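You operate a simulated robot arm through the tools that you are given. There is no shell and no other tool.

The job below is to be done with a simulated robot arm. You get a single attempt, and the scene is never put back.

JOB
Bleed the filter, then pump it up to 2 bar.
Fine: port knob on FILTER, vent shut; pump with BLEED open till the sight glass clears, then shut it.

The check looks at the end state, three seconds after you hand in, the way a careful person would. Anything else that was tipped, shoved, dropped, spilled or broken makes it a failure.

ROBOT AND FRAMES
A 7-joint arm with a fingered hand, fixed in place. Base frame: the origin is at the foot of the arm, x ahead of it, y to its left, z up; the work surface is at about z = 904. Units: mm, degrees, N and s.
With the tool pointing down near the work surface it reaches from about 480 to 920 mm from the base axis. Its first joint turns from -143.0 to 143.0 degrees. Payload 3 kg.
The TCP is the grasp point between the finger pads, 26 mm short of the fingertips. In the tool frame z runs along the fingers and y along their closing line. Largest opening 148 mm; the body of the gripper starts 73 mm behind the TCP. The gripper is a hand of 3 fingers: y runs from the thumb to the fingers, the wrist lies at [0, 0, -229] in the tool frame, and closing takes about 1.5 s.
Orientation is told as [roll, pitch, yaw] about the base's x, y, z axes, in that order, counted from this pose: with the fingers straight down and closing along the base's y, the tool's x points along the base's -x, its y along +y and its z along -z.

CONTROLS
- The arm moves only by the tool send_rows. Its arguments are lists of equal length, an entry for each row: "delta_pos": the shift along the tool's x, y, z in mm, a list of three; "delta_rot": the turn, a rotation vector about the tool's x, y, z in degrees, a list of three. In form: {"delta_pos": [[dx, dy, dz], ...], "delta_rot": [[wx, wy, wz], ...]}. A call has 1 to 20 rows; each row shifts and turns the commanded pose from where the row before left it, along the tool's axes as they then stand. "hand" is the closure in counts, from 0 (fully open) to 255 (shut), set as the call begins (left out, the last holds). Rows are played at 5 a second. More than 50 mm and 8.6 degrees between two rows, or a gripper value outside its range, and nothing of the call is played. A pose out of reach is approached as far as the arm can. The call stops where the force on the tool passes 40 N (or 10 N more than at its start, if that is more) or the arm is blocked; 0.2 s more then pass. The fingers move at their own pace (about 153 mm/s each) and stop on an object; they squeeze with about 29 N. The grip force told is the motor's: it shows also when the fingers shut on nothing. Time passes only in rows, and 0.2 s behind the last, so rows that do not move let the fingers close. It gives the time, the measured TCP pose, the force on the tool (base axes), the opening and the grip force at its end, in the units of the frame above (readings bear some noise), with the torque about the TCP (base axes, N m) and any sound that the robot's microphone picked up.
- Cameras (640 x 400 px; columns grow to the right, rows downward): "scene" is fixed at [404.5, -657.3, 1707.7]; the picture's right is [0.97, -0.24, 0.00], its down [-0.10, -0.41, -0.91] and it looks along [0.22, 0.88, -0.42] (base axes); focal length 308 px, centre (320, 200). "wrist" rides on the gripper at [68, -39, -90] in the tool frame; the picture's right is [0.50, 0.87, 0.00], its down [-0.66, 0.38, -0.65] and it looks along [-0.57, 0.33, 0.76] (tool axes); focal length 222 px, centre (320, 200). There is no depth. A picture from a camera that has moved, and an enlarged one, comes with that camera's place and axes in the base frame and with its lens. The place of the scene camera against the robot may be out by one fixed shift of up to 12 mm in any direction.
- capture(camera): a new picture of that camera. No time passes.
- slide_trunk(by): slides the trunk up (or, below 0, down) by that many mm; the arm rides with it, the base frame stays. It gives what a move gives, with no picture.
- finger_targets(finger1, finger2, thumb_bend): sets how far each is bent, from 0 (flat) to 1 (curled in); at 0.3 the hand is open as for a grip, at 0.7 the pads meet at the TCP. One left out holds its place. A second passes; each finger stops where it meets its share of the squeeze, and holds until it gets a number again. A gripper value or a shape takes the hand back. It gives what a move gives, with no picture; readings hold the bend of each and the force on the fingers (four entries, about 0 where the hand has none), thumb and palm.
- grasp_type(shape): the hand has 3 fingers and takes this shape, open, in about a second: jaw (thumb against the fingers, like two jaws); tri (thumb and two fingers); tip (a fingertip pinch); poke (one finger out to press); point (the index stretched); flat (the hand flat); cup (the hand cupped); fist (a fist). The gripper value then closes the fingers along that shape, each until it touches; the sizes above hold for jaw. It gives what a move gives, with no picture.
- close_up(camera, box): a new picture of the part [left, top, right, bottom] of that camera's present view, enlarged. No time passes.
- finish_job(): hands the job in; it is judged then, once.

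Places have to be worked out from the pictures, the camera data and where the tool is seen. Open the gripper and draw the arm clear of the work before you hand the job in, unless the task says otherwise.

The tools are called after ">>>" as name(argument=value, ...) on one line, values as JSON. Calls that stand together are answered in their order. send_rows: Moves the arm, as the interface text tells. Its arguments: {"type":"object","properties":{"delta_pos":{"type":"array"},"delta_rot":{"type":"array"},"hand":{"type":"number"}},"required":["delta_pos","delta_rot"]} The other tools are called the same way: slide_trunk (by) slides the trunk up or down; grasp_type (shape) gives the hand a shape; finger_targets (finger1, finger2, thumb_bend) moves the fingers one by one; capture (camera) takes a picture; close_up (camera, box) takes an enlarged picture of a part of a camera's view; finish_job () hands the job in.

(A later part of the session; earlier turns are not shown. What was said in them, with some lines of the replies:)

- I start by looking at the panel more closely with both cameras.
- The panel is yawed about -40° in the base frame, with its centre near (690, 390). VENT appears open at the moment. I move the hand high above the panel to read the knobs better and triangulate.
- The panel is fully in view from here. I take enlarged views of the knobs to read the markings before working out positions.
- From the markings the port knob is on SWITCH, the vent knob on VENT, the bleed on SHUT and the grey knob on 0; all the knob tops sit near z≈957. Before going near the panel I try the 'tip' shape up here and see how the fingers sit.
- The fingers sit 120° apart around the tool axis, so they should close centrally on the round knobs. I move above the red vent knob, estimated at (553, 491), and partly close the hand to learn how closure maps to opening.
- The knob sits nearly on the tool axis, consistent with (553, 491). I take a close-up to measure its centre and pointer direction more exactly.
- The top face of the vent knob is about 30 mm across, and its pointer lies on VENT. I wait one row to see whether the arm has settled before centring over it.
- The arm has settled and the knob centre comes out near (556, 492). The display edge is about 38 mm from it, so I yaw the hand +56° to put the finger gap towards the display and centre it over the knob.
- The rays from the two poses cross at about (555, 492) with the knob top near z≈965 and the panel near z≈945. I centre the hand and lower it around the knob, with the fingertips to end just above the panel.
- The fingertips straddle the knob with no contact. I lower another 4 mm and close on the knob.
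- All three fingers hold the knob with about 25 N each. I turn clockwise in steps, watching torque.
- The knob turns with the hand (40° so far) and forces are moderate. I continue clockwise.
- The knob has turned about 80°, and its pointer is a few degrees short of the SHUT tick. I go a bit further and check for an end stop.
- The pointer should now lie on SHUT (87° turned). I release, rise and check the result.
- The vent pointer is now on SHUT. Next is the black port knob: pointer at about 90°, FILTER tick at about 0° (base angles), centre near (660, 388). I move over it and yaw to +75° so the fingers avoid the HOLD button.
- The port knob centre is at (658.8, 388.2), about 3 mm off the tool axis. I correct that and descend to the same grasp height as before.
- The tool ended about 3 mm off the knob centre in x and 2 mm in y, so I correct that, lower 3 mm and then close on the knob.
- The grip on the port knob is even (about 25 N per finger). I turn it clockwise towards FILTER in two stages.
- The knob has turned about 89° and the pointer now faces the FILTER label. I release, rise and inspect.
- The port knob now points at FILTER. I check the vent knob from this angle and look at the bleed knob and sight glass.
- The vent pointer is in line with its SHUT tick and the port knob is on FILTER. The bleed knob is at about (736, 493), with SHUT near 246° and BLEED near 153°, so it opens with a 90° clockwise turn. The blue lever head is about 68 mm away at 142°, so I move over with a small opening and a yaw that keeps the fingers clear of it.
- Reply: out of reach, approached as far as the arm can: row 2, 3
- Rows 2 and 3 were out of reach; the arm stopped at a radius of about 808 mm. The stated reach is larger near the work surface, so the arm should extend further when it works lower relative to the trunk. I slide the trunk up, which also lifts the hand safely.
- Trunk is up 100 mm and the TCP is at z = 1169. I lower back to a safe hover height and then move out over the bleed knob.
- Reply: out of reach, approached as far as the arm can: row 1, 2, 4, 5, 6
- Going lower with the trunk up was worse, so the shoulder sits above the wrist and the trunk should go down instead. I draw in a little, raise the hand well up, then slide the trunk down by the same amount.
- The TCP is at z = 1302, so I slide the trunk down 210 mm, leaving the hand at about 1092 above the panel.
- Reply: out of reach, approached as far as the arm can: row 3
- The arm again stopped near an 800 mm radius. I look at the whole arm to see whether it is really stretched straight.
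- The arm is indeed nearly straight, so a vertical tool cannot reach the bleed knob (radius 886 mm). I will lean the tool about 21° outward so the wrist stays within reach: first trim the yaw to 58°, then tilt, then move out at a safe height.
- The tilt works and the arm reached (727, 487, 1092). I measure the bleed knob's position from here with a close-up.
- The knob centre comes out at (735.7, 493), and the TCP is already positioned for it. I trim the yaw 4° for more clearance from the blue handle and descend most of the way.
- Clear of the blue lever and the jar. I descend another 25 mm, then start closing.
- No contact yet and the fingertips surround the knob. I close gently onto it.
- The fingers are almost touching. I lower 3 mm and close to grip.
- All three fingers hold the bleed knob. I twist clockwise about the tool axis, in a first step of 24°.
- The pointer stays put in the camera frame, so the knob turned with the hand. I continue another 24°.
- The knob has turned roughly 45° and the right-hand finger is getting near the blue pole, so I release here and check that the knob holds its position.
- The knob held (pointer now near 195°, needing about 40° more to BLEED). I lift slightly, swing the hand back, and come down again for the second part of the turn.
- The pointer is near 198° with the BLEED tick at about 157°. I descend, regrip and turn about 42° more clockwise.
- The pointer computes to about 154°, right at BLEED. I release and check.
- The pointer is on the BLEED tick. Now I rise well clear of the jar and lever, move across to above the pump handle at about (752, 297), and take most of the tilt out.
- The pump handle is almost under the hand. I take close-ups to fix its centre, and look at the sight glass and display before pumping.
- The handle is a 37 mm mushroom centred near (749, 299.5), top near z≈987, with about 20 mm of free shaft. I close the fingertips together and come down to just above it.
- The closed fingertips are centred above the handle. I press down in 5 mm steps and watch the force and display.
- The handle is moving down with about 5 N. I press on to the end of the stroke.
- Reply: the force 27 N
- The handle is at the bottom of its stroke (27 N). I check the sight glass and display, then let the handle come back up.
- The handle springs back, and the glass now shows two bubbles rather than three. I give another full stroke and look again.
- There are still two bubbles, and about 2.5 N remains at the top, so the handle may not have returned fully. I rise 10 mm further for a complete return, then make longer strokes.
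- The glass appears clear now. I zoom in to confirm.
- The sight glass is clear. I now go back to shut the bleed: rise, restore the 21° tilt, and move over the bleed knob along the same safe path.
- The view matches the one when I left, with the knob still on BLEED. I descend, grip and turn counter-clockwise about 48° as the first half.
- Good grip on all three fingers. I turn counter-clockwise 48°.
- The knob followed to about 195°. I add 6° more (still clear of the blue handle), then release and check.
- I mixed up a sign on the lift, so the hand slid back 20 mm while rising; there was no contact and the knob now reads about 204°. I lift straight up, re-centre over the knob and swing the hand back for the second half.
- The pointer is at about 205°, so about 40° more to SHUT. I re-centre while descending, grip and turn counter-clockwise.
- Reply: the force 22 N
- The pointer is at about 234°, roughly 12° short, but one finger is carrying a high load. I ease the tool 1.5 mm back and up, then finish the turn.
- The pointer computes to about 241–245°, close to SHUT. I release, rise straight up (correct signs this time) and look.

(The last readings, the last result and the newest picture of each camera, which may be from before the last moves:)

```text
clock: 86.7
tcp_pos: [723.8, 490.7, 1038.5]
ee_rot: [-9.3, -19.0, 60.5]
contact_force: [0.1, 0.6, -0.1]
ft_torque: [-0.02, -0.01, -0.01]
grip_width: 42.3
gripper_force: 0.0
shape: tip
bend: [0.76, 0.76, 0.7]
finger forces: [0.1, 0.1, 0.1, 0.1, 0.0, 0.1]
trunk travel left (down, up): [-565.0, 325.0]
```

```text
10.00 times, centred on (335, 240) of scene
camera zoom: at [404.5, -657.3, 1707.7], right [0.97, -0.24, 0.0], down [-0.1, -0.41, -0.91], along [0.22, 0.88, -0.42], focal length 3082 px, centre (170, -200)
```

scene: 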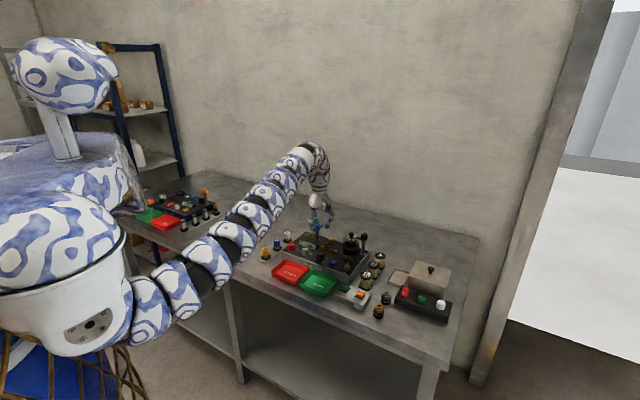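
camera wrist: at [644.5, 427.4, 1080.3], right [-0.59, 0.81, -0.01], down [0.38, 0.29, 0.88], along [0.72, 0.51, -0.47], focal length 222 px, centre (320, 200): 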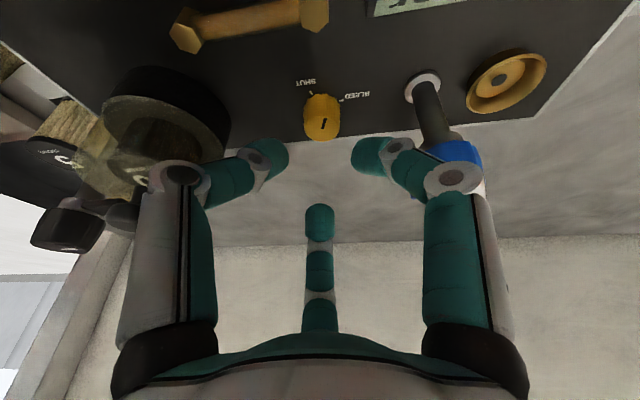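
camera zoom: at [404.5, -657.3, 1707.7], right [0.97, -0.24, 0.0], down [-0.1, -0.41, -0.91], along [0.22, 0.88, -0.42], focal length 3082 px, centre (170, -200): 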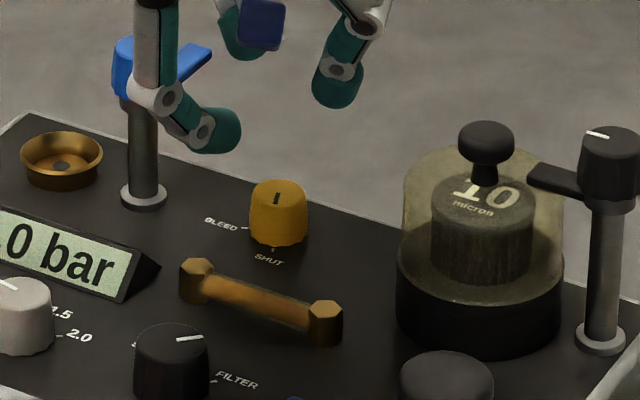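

The pointer is back on SHUT (246°) and the glass is clear. Now I return to the pump, this time keeping yaw 59° so the wrist camera can see the display while pumping.

>>> send_rows(delta_pos=[[-13.3, -6.25, -38.3], [-13.3, -6.25, -38.3], [29.9, -24.1, -6.4], [29.9, -24.1, -6.4], [29.9, -24.1, -6.4], [29.9, -24.1, -6.4], [29.7, -24.3, -6.5], [0, 0, 0], [0, 0, 0], [0, 0, 0], [0, 0, 0]], delta_rot=[[0, 0, 0], [0, 0, 0], [0, 0, 0], [0, 0, 0], [0, 0, 0], [0, 0, 0], [0, 0, 0], [-2.77, 5.88, 0], [-2.77, 5.88, 0], [0, 0, 0], [0, 0, 0]], hand=255)

>>> capture(camera="wrist")

>>> capture(camera="scene")

```text
clock: 89.1
tcp_pos: [747.3, 294.6, 1125.1]
ee_rot: [-3.5, -7.2, 59.2]
contact_force: [0.7, -0.5, 0.8]
ft_torque: [0.0, 0.0, -0.04]
grip_width: 0.1
gripper_force: 29.4
shape: tip
bend: [0.7, 0.7, 0.7]
finger forces: [0.0, 0.1, 0.1, 0.0, 0.1, 0.0]
trunk travel left (down, up): [-565.0, 325.0]
```

```text
taken
camera wrist: at [736.2, 210.7, 1208.0], right [-0.99, 0.02, -0.11], down [-0.07, 0.7, 0.71], along [0.1, 0.71, -0.7], focal length 222 px, centre (320, 200)
```

wrist: 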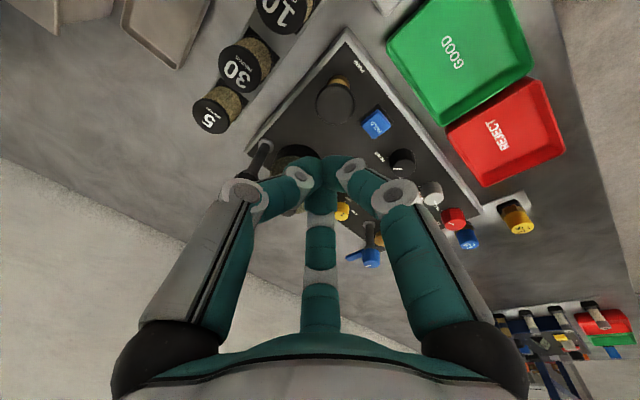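

```text
taken
```

scene: 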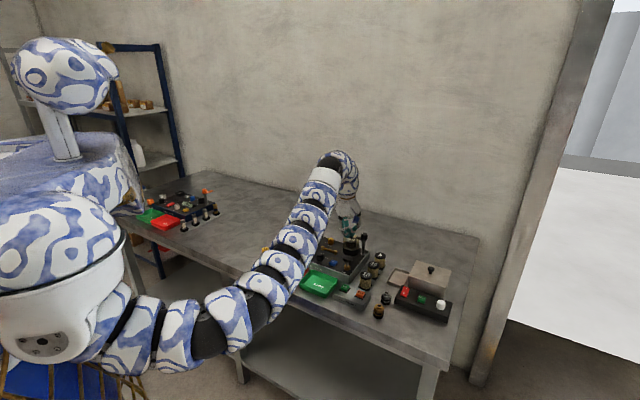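

At this yaw the display hides behind a finger, so I turn the hand to yaw 20°, where the display should sit beside the finger, and come down to just above the pump handle.

>>> send_rows(delta_pos=[[0, 0, 0], [0, 0, 0], [0, 0, 0], [0, 0, 0], [0, 0, 0], [4.37, -0.24, 30], [4.37, -0.24, 30], [4.37, -0.24, 30], [0, 0, 0], [0, 0, 0]], delta_rot=[[0, 0, 7.8], [0, 0, 7.8], [0, 0, 7.8], [0, 0, 7.8], [0, 0, 7.8], [0, 0, 0], [0, 0, 0], [0, 0, 0], [0, 0, 0], [0, 0, 0]])

>>> capture(camera="wrist")

>>> close_up(camera="scene", box=[310, 200, 400, 280])

```text
clock: 91.3
tcp_pos: [746.6, 294.6, 1034.1]
ee_rot: [1.9, -7.7, 19.8]
contact_force: [-0.8, 0.3, -0.1]
ft_torque: [0.02, 0.02, -0.02]
grip_width: 0.0
gripper_force: 28.8
shape: tip
bend: [0.7, 0.7, 0.7]
finger forces: [0.1, 0.0, 0.0, 0.1, 0.1, 0.1]
trunk travel left (down, up): [-565.0, 325.0]
```

```text
taken
camera wrist: at [686.2, 230.0, 1112.2], right [-0.76, 0.64, -0.04], down [0.41, 0.52, 0.75], along [0.5, 0.56, -0.66], focal length 222 px, centre (320, 200)
```

wrist: 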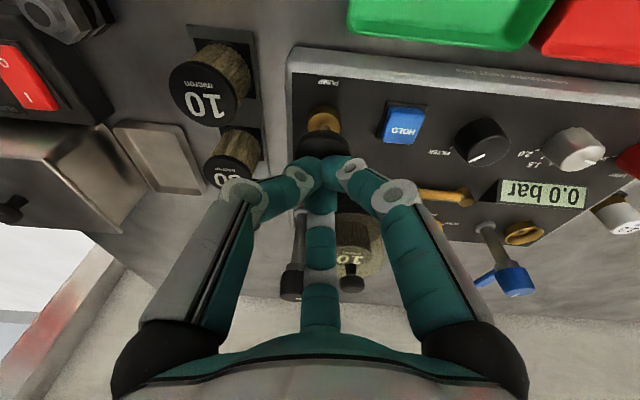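

```text
5.00 times, centred on (355, 240) of scene
camera zoom: at [404.5, -657.3, 1707.7], right [0.97, -0.24, 0.0], down [-0.1, -0.41, -0.91], along [0.22, 0.88, -0.42], focal length 1541 px, centre (145, 0)
```

zoom: 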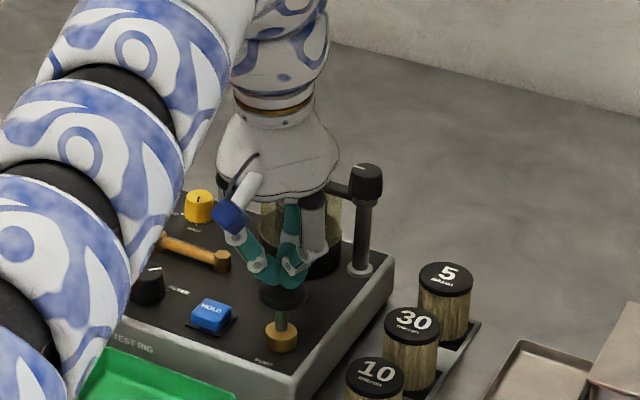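

The display is fully visible at "0.0 bar". I make one full stroke and read the pressure.

>>> send_rows(delta_pos=[[1.35, -0.33, 9.9], [0.95, -0.23, 6.93], [0.95, -0.23, 6.93], [0.75, -0.18, 5.45], [0, 0, 0]], delta_rot=[[0, 0, 0], [0, 0, 0], [0, 0, 0], [0, 0, 0], [0, 0, 0]])

>>> close_up(camera="wrist", box=[440, 150, 640, 260])

>>> send_rows(delta_pos=[[-1.35, 0.33, -9.9], [-1.35, 0.33, -9.9], [-1.3, 0.31, -9.41], [0, 0, 0]], delta_rot=[[0, 0, 0], [0, 0, 0], [0, 0, 0], [0, 0, 0]])

>>> close_up(camera="wrist", box=[420, 120, 640, 260])

```text
clock: 92.5
tcp_pos: [746.2, 296.6, 1004.7]
ee_rot: [1.9, -8.0, 19.8]
contact_force: [-1.2, -1.9, 25.5]
ft_torque: [-0.1, 0.05, -0.02]
grip_width: 0.0
gripper_force: 29.2
shape: tip
bend: [0.7, 0.7, 0.7]
finger forces: [0.0, 0.0, 0.0, 0.0, 0.0, 0.0]
trunk travel left (down, up): [-565.0, 325.0]
```

```text
3.20 times, centred on (540, 205) of wrist
camera zoom: at [685.4, 230.3, 1083.3], right [-0.76, 0.64, -0.04], down [0.4, 0.52, 0.75], along [0.51, 0.56, -0.66], focal length 711 px, centre (-384, 184)
```

zoom: 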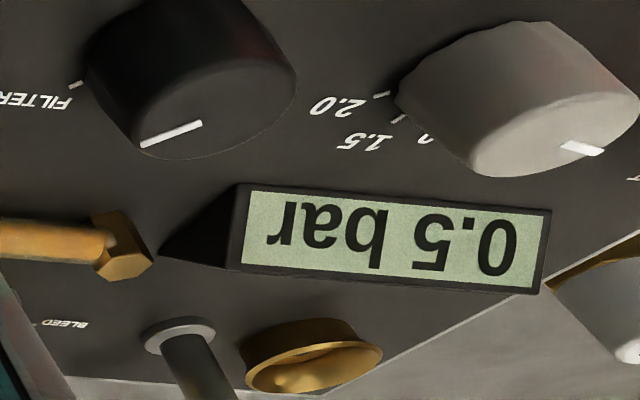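

```text
clock: 93.5
tcp_pos: [746.1, 297.3, 1032.3]
ee_rot: [1.9, -7.8, 19.9]
contact_force: [-0.9, -0.4, 0.7]
ft_torque: [-0.02, 0.02, 0.0]
grip_width: 0.0
gripper_force: 28.9
shape: tip
bend: [0.7, 0.7, 0.7]
finger forces: [0.0, 0.0, 0.0, 0.0, 0.0, 0.0]
trunk travel left (down, up): [-565.0, 325.0]
```

```text
2.86 times, centred on (530, 190) of wrist
camera zoom: at [686.4, 231.4, 1110.5], right [-0.76, 0.64, -0.04], down [0.4, 0.53, 0.75], along [0.5, 0.56, -0.66], focal length 635 px, centre (-280, 229)
```

zoom: 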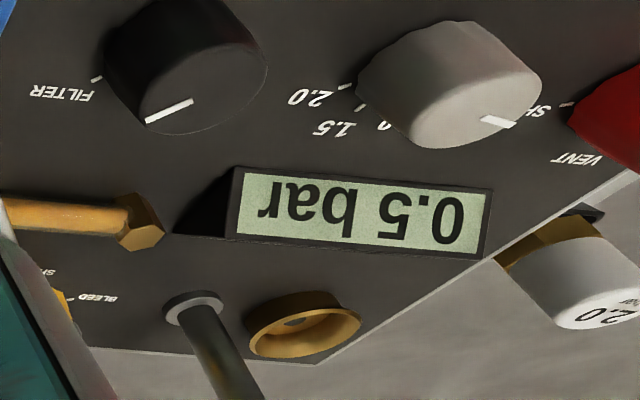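

One stroke gives 0.5 bar and it holds. I make the second and third strokes, checking after each.

>>> send_rows(delta_pos=[[1.35, -0.33, 9.9], [0.95, -0.23, 6.93], [0.95, -0.23, 6.93], [0.75, -0.18, 5.45], [0, 0, 0], [-1.35, 0.33, -9.9], [-1.35, 0.33, -9.9], [-1.3, 0.31, -9.41], [0, 0, 0]], delta_rot=[[0, 0, 0], [0, 0, 0], [0, 0, 0], [0, 0, 0], [0, 0, 0], [0, 0, 0], [0, 0, 0], [0, 0, 0], [0, 0, 0]])

>>> close_up(camera="wrist", box=[420, 120, 640, 260])

```text
clock: 95.5
tcp_pos: [745.0, 297.0, 1030.8]
ee_rot: [1.9, -7.6, 19.9]
contact_force: [0.7, 0.7, 0.2]
ft_torque: [0.04, -0.01, 0.04]
grip_width: 0.0
gripper_force: 28.9
shape: tip
bend: [0.7, 0.7, 0.7]
finger forces: [0.1, 0.0, 0.0, 0.0, 0.1, 0.0]
trunk travel left (down, up): [-565.0, 325.0]
```

```text
2.86 times, centred on (530, 190) of wrist
camera zoom: at [685.3, 231.1, 1109.8], right [-0.76, 0.64, -0.04], down [0.41, 0.53, 0.75], along [0.5, 0.56, -0.66], focal length 635 px, centre (-280, 229)
```

zoom: 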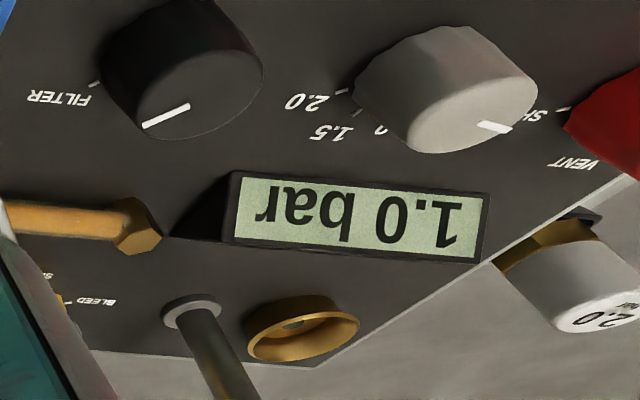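

The display reads 1.0 bar. Third stroke.

>>> send_rows(delta_pos=[[1.35, -0.33, 9.9], [0.95, -0.23, 6.93], [0.95, -0.23, 6.93], [0.75, -0.18, 5.45], [0, 0, 0], [-1.35, 0.33, -9.9], [-1.35, 0.33, -9.9], [-1.3, 0.31, -9.41], [0, 0, 0]], delta_rot=[[0, 0, 0], [0, 0, 0], [0, 0, 0], [0, 0, 0], [0, 0, 0], [0, 0, 0], [0, 0, 0], [0, 0, 0], [0, 0, 0]])

>>> close_up(camera="wrist", box=[420, 120, 640, 260])

```text
clock: 97.5
tcp_pos: [746.0, 296.7, 1033.7]
ee_rot: [1.9, -7.6, 19.8]
contact_force: [0.1, 0.3, 0.2]
ft_torque: [0.02, 0.02, 0.02]
grip_width: 0.0
gripper_force: 29.2
shape: tip
bend: [0.7, 0.7, 0.7]
finger forces: [0.0, 0.0, 0.0, 0.0, 0.0, 0.0]
trunk travel left (down, up): [-565.0, 325.0]
```

```text
2.86 times, centred on (530, 190) of wrist
camera zoom: at [685.4, 231.6, 1111.4], right [-0.76, 0.64, -0.04], down [0.41, 0.53, 0.75], along [0.5, 0.56, -0.66], focal length 635 px, centre (-280, 229)
```

zoom: 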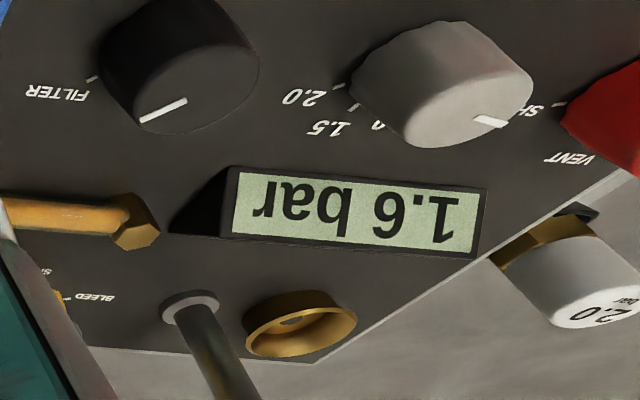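

1.6 bar, so a full stroke gives about 0.52 bar and would overshoot slightly. I press the fourth stroke in small steps and read the display as the handle goes down.

>>> send_rows(delta_pos=[[1.35, -0.33, 9.9], [0.54, -0.13, 3.96], [0.54, -0.13, 3.96], [0, 0, 0]], delta_rot=[[0, 0, 0], [0, 0, 0], [0, 0, 0], [0, 0, 0]])

>>> close_up(camera="wrist", box=[440, 140, 640, 260])

```text
clock: 98.5
tcp_pos: [745.3, 296.6, 1014.8]
ee_rot: [1.9, -7.8, 19.9]
contact_force: [-0.8, 1.2, 4.5]
ft_torque: [0.06, 0.02, 0.02]
grip_width: 0.0
gripper_force: 28.8
shape: tip
bend: [0.7, 0.7, 0.7]
finger forces: [0.1, 0.1, 0.0, 0.0, 0.1, 0.0]
trunk travel left (down, up): [-565.0, 325.0]
```

```text
3.20 times, centred on (540, 200) of wrist
camera zoom: at [684.4, 230.9, 1093.3], right [-0.76, 0.64, -0.04], down [0.4, 0.53, 0.75], along [0.5, 0.56, -0.66], focal length 711 px, centre (-384, 200)
```

zoom: 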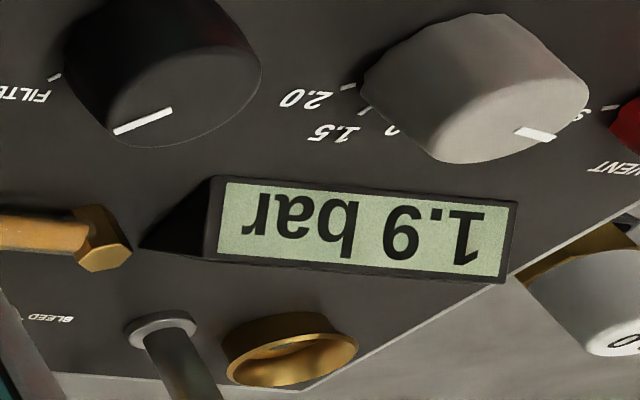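

The pressure rises continuously with the handle and reads 1.9 bar now. I press 2 mm more.

>>> send_rows(delta_pos=[[0.27, -0.07, 1.98], [0, 0, 0]], delta_rot=[[0, 0, 0], [0, 0, 0]])

>>> close_up(camera="wrist", box=[440, 140, 640, 260])

```text
clock: 99.1
tcp_pos: [744.6, 297.0, 1012.1]
ee_rot: [2.0, -7.8, 19.9]
contact_force: [-1.7, 0.3, 4.7]
ft_torque: [0.03, 0.05, 0.06]
grip_width: 0.0
gripper_force: 28.8
shape: tip
bend: [0.7, 0.7, 0.7]
finger forces: [0.0, 0.1, 0.1, 0.0, 0.0, 0.0]
trunk travel left (down, up): [-565.0, 325.0]
```

```text
3.20 times, centred on (540, 200) of wrist
camera zoom: at [684.9, 231.0, 1091.2], right [-0.76, 0.64, -0.04], down [0.4, 0.53, 0.75], along [0.5, 0.56, -0.66], focal length 711 px, centre (-384, 200)
```

zoom: 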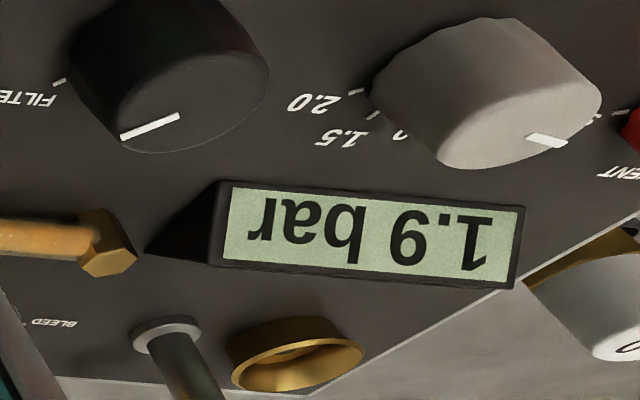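

Still 1.9 bar. I press another 1.5 mm.

>>> send_rows(delta_pos=[[0.2, -0.05, 1.49], [0, 0, 0]], delta_rot=[[0, 0, 0], [0, 0, 0]])

>>> close_up(camera="wrist", box=[440, 140, 640, 260])

```text
clock: 99.7
tcp_pos: [745.6, 296.2, 1010.9]
ee_rot: [1.9, -7.8, 19.9]
contact_force: [-2.3, 1.0, 5.4]
ft_torque: [0.01, 0.08, 0.01]
grip_width: 0.0
gripper_force: 29.0
shape: tip
bend: [0.7, 0.7, 0.7]
finger forces: [0.0, 0.0, 0.0, 0.0, 0.0, 0.0]
trunk travel left (down, up): [-565.0, 325.0]
```

```text
3.20 times, centred on (540, 200) of wrist
camera zoom: at [685.5, 230.6, 1089.6], right [-0.76, 0.64, -0.04], down [0.4, 0.53, 0.75], along [0.5, 0.56, -0.66], focal length 711 px, centre (-384, 200)
```

zoom: 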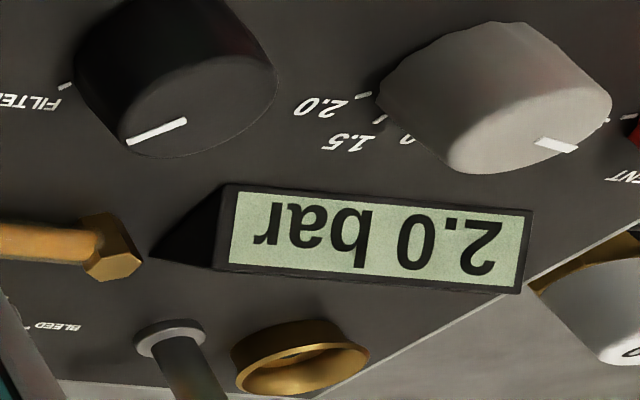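

It reads 2.0 bar, probably just past 1.95. I add 1 mm more to centre it, then let the handle up gently.

>>> send_rows(delta_pos=[[0.14, -0.03, 0.99], [0, 0, 0]], delta_rot=[[0, 0, 0], [0, 0, 0]])

>>> close_up(camera="wrist", box=[440, 140, 640, 260])

>>> send_rows(delta_pos=[[-1.35, 0.33, -9.9], [-1.35, 0.33, -9.9], [-1.3, 0.31, -9.41], [0, 0, 0], [0, 0, 0], [0, 0, 0]], delta_rot=[[0, 0, 0], [0, 0, 0], [0, 0, 0], [0, 0, 0], [0, 0, 0], [0, 0, 0]])

>>> close_up(camera="wrist", box=[420, 120, 640, 260])

```text
clock: 100.3
tcp_pos: [746.5, 297.1, 1011.2]
ee_rot: [1.9, -7.9, 20.0]
contact_force: [-1.4, -0.4, 5.1]
ft_torque: [-0.04, 0.07, 0.02]
grip_width: 0.0
gripper_force: 29.2
shape: tip
bend: [0.7, 0.7, 0.7]
finger forces: [0.0, 0.0, 0.0, 0.0, 0.0, 0.0]
trunk travel left (down, up): [-565.0, 325.0]
```

```text
3.20 times, centred on (540, 200) of wrist
camera zoom: at [686.1, 230.6, 1089.2], right [-0.76, 0.64, -0.04], down [0.4, 0.53, 0.75], along [0.5, 0.56, -0.66], focal length 711 px, centre (-384, 200)
```

zoom: 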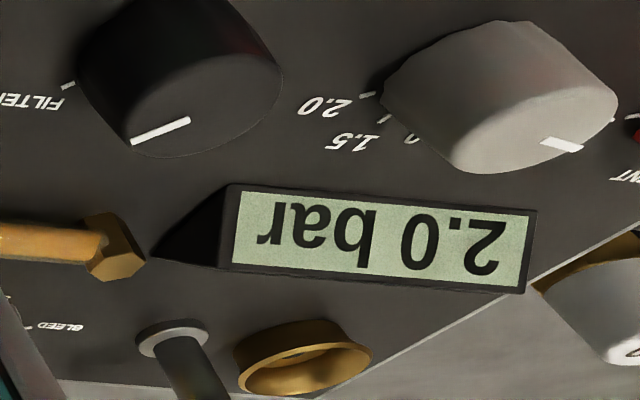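

```text
clock: 101.7
tcp_pos: [747.6, 296.8, 1037.7]
ee_rot: [1.9, -7.7, 19.9]
contact_force: [-0.3, -0.8, 0.4]
ft_torque: [0.02, -0.03, 0.0]
grip_width: 0.2
gripper_force: 29.0
shape: tip
bend: [0.7, 0.7, 0.7]
finger forces: [0.0, 0.1, 0.0, 0.0, 0.1, 0.0]
trunk travel left (down, up): [-565.0, 325.0]
```

```text
2.86 times, centred on (530, 190) of wrist
camera zoom: at [686.8, 231.0, 1116.7], right [-0.76, 0.64, -0.04], down [0.41, 0.53, 0.75], along [0.5, 0.56, -0.66], focal length 635 px, centre (-280, 229)
```

zoom: 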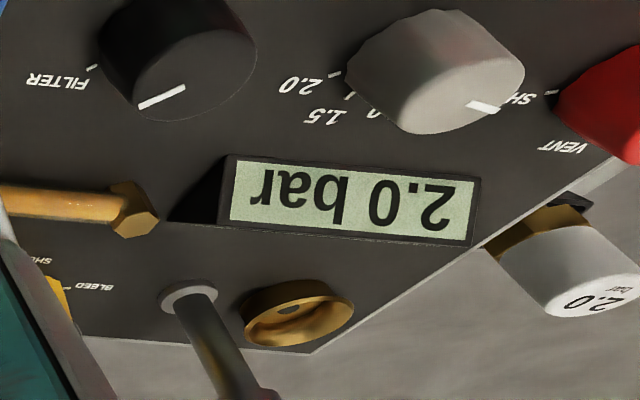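

2.0 bar with the handle released. I rise clear, move back towards the start pose, level the tool and open the hand.

>>> send_rows(delta_pos=[[-6.08, 1.49, -44.6], [-6.08, 1.49, -44.6], [-4, 1, -29.7], [14.2, 38, -7.4], [14.2, 38, -7.4], [14.2, 38, -7.4], [14.2, 38, -7.4], [14.2, 38, -7.4], [14.2, 38, -7.4], [0, 0, 0], [0, 0, 0], [0, 0, 0]], delta_rot=[[0, 0, 0], [0, 0, 0], [0, 0, 0], [0, 0, 0], [0, 0, 0], [0, 0, 0], [0, 0, 0], [0, 0, 0], [0, 0, 0], [1.91, 7.77, 0], [0, 0, 0], [0, 0, 0]])

>>> send_rows(delta_pos=[[0, 0, 0], [0, 0, 0], [0, 0, 0], [0, 0, 0], [0, 0, 0]], delta_rot=[[0, 0, 0], [0, 0, 0], [0, 0, 0], [0, 0, 0], [0, 0, 0]], hand=0)

>>> capture(camera="wrist")

>>> capture(camera="scene")

>>> close_up(camera="scene", box=[250, 210, 410, 310])

```text
clock: 104.3
tcp_pos: [584.5, 477.9, 1201.7]
ee_rot: [-0.1, 0.0, 20.1]
contact_force: [-0.5, 0.7, -0.2]
ft_torque: [0.0, -0.01, -0.01]
grip_width: 0.4
gripper_force: 29.0
shape: tip
bend: [0.7, 0.7, 0.7]
finger forces: [0.0, 0.1, 0.1, 0.0, 0.0, 0.0]
trunk travel left (down, up): [-565.0, 325.0]
```

```text
clock: 105.5
tcp_pos: [584.3, 477.8, 1202.0]
ee_rot: [0.1, -0.1, 20.0]
contact_force: [0.1, -0.5, -0.2]
ft_torque: [-0.03, 0.01, -0.02]
grip_width: 148.0
gripper_force: 0.0
shape: tip
bend: [0.3, 0.3, 0.3]
finger forces: [0.0, 0.1, 0.0, 0.0, 0.0, 0.0]
trunk travel left (down, up): [-565.0, 325.0]
```

```text
taken
camera wrist: at [533.2, 418.5, 1291.5], right [-0.77, 0.64, 0.0], down [0.49, 0.58, 0.65], along [0.42, 0.5, -0.76], focal length 222 px, centre (320, 200)
```

wrist: 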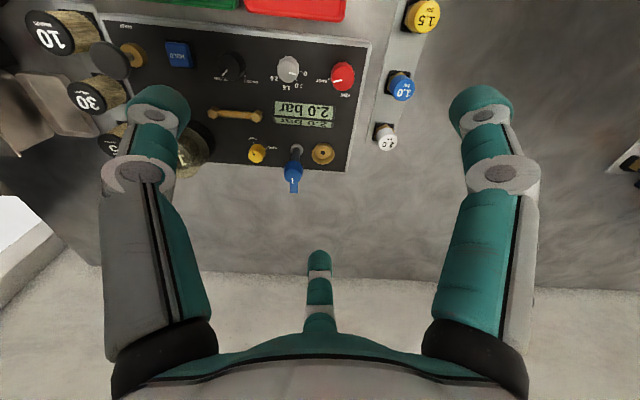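

```text
taken
```

scene: 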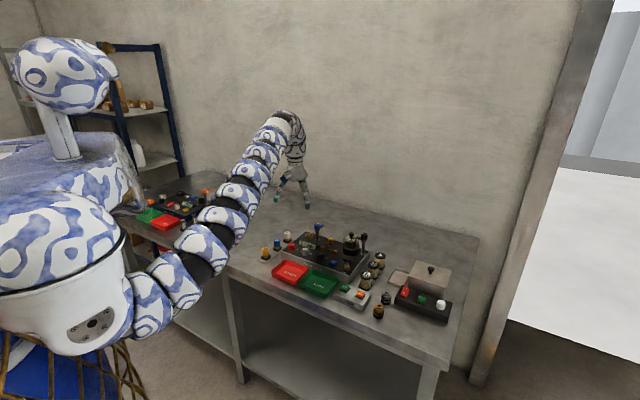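

```text
4.00 times, centred on (330, 260) of scene
camera zoom: at [404.5, -657.3, 1707.7], right [0.97, -0.24, 0.0], down [-0.1, -0.41, -0.91], along [0.22, 0.88, -0.42], focal length 1233 px, centre (280, -40)
```

zoom: 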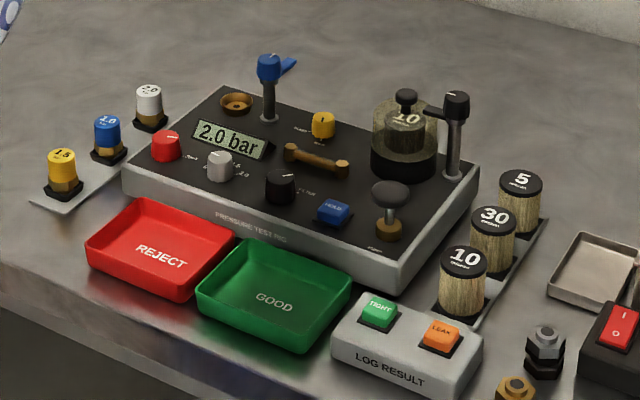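

The display reads 2.0 bar and everything else sits as it did at the start. I wait a couple of seconds to check the pressure holds and inspect the knobs once more.

>>> send_rows(delta_pos=[[0, 0, 0], [0, 0, 0], [0, 0, 0], [0, 0, 0], [0, 0, 0], [0, 0, 0], [0, 0, 0], [0, 0, 0], [0, 0, 0], [0, 0, 0], [0, 0, 0], [0, 0, 0], [0, 0, 0], [0, 0, 0], [0, 0, 0], [0, 0, 0], [0, 0, 0], [0, 0, 0], [0, 0, 0], [0, 0, 0]], delta_rot=[[0, 0, 0], [0, 0, 0], [0, 0, 0], [0, 0, 0], [0, 0, 0], [0, 0, 0], [0, 0, 0], [0, 0, 0], [0, 0, 0], [0, 0, 0], [0, 0, 0], [0, 0, 0], [0, 0, 0], [0, 0, 0], [0, 0, 0], [0, 0, 0], [0, 0, 0], [0, 0, 0], [0, 0, 0], [0, 0, 0]])

>>> close_up(camera="wrist", box=[190, 40, 370, 180])

>>> close_up(camera="wrist", box=[200, 90, 300, 170])

>>> close_up(camera="scene", box=[280, 220, 360, 270])

```text
clock: 109.7
tcp_pos: [584.4, 478.7, 1201.4]
ee_rot: [0.0, 0.0, 19.9]
contact_force: [-0.2, -0.3, 0.1]
ft_torque: [0.0, -0.02, -0.01]
grip_width: 148.0
gripper_force: 0.0
shape: tip
bend: [0.3, 0.3, 0.3]
finger forces: [0.1, 0.1, 0.0, 0.0, 0.0, 0.0]
trunk travel left (down, up): [-565.0, 325.0]
```

```text
2.86 times, centred on (280, 110) of wrist
camera zoom: at [533.2, 418.5, 1291.5], right [-0.77, 0.64, 0.0], down [0.49, 0.58, 0.65], along [0.42, 0.5, -0.76], focal length 635 px, centre (434, 457)
```

zoom: 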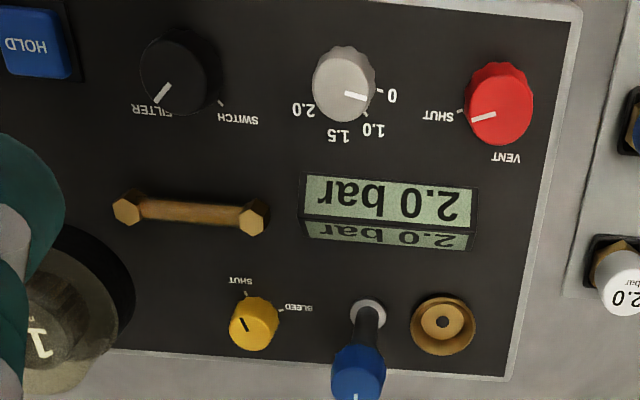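

```text
5.00 times, centred on (250, 130) of wrist
camera zoom: at [533.2, 418.5, 1291.5], right [-0.77, 0.64, 0.0], down [0.49, 0.58, 0.65], along [0.42, 0.5, -0.76], focal length 1111 px, centre (670, 550)
```

zoom: 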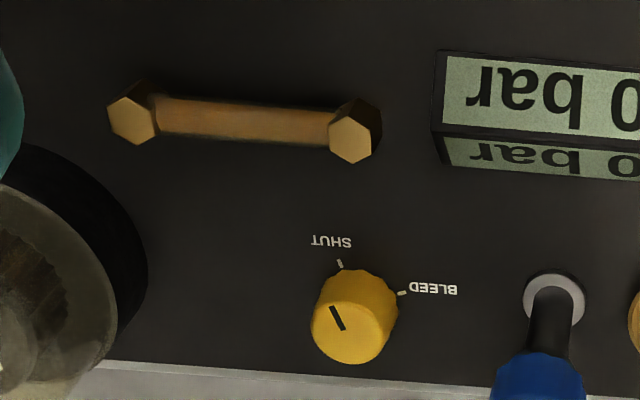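

```text
8.00 times, centred on (320, 245) of scene
camera zoom: at [404.5, -657.3, 1707.7], right [0.97, -0.24, 0.0], down [-0.1, -0.41, -0.91], along [0.22, 0.88, -0.42], focal length 2466 px, centre (320, -160)
```

zoom: 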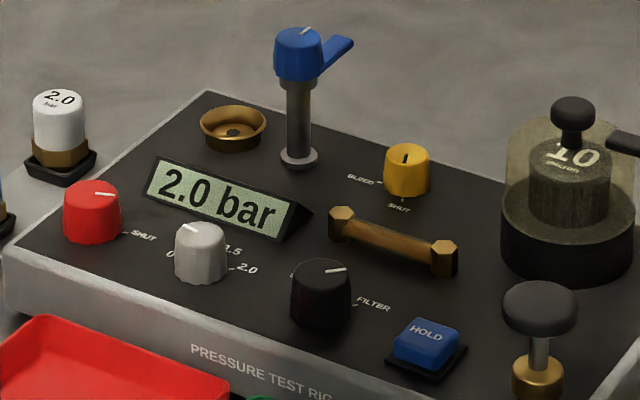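

The vent is on SHUT, the port knob on FILTER, the bleed on SHUT and the sight glass is clear. The pressure has held at 2.0 bar for several seconds with the hand open and clear, so I hand the job in.

>>> finish_job()

```text
The job is handed in.
```

The filter is bled and pumped up to 2.0 bar. The display held 2.0 bar for about eight seconds after I let go of the pump, right up to hand-in.

- **Port knob:** on FILTER.
- **Vent:** on SHUT.
- **Bleed:** I pumped with it on BLEED until the bubbles in the sight glass were gone, after three strokes. It is back on SHUT.
- **Pressure:** three full strokes gave 1.6 bar. A fourth full stroke would have overshot, so I pressed it in small steps and stopped at 2.0.

Nothing else was tipped or moved, and the grey set knob, HOLD button and clamps were not touched. While turning the bleed back I mixed up a sign on one lift and the open hand slid back about 20 mm as it rose. No contact registered, and I corrected it before carrying on.

The bleed knob was out of reach with the tool upright, so I leaned the hand about 21° and lowered the trunk. The trunk is still about 110 mm below where it started. The arm is back near its start position with the hand open and clear.
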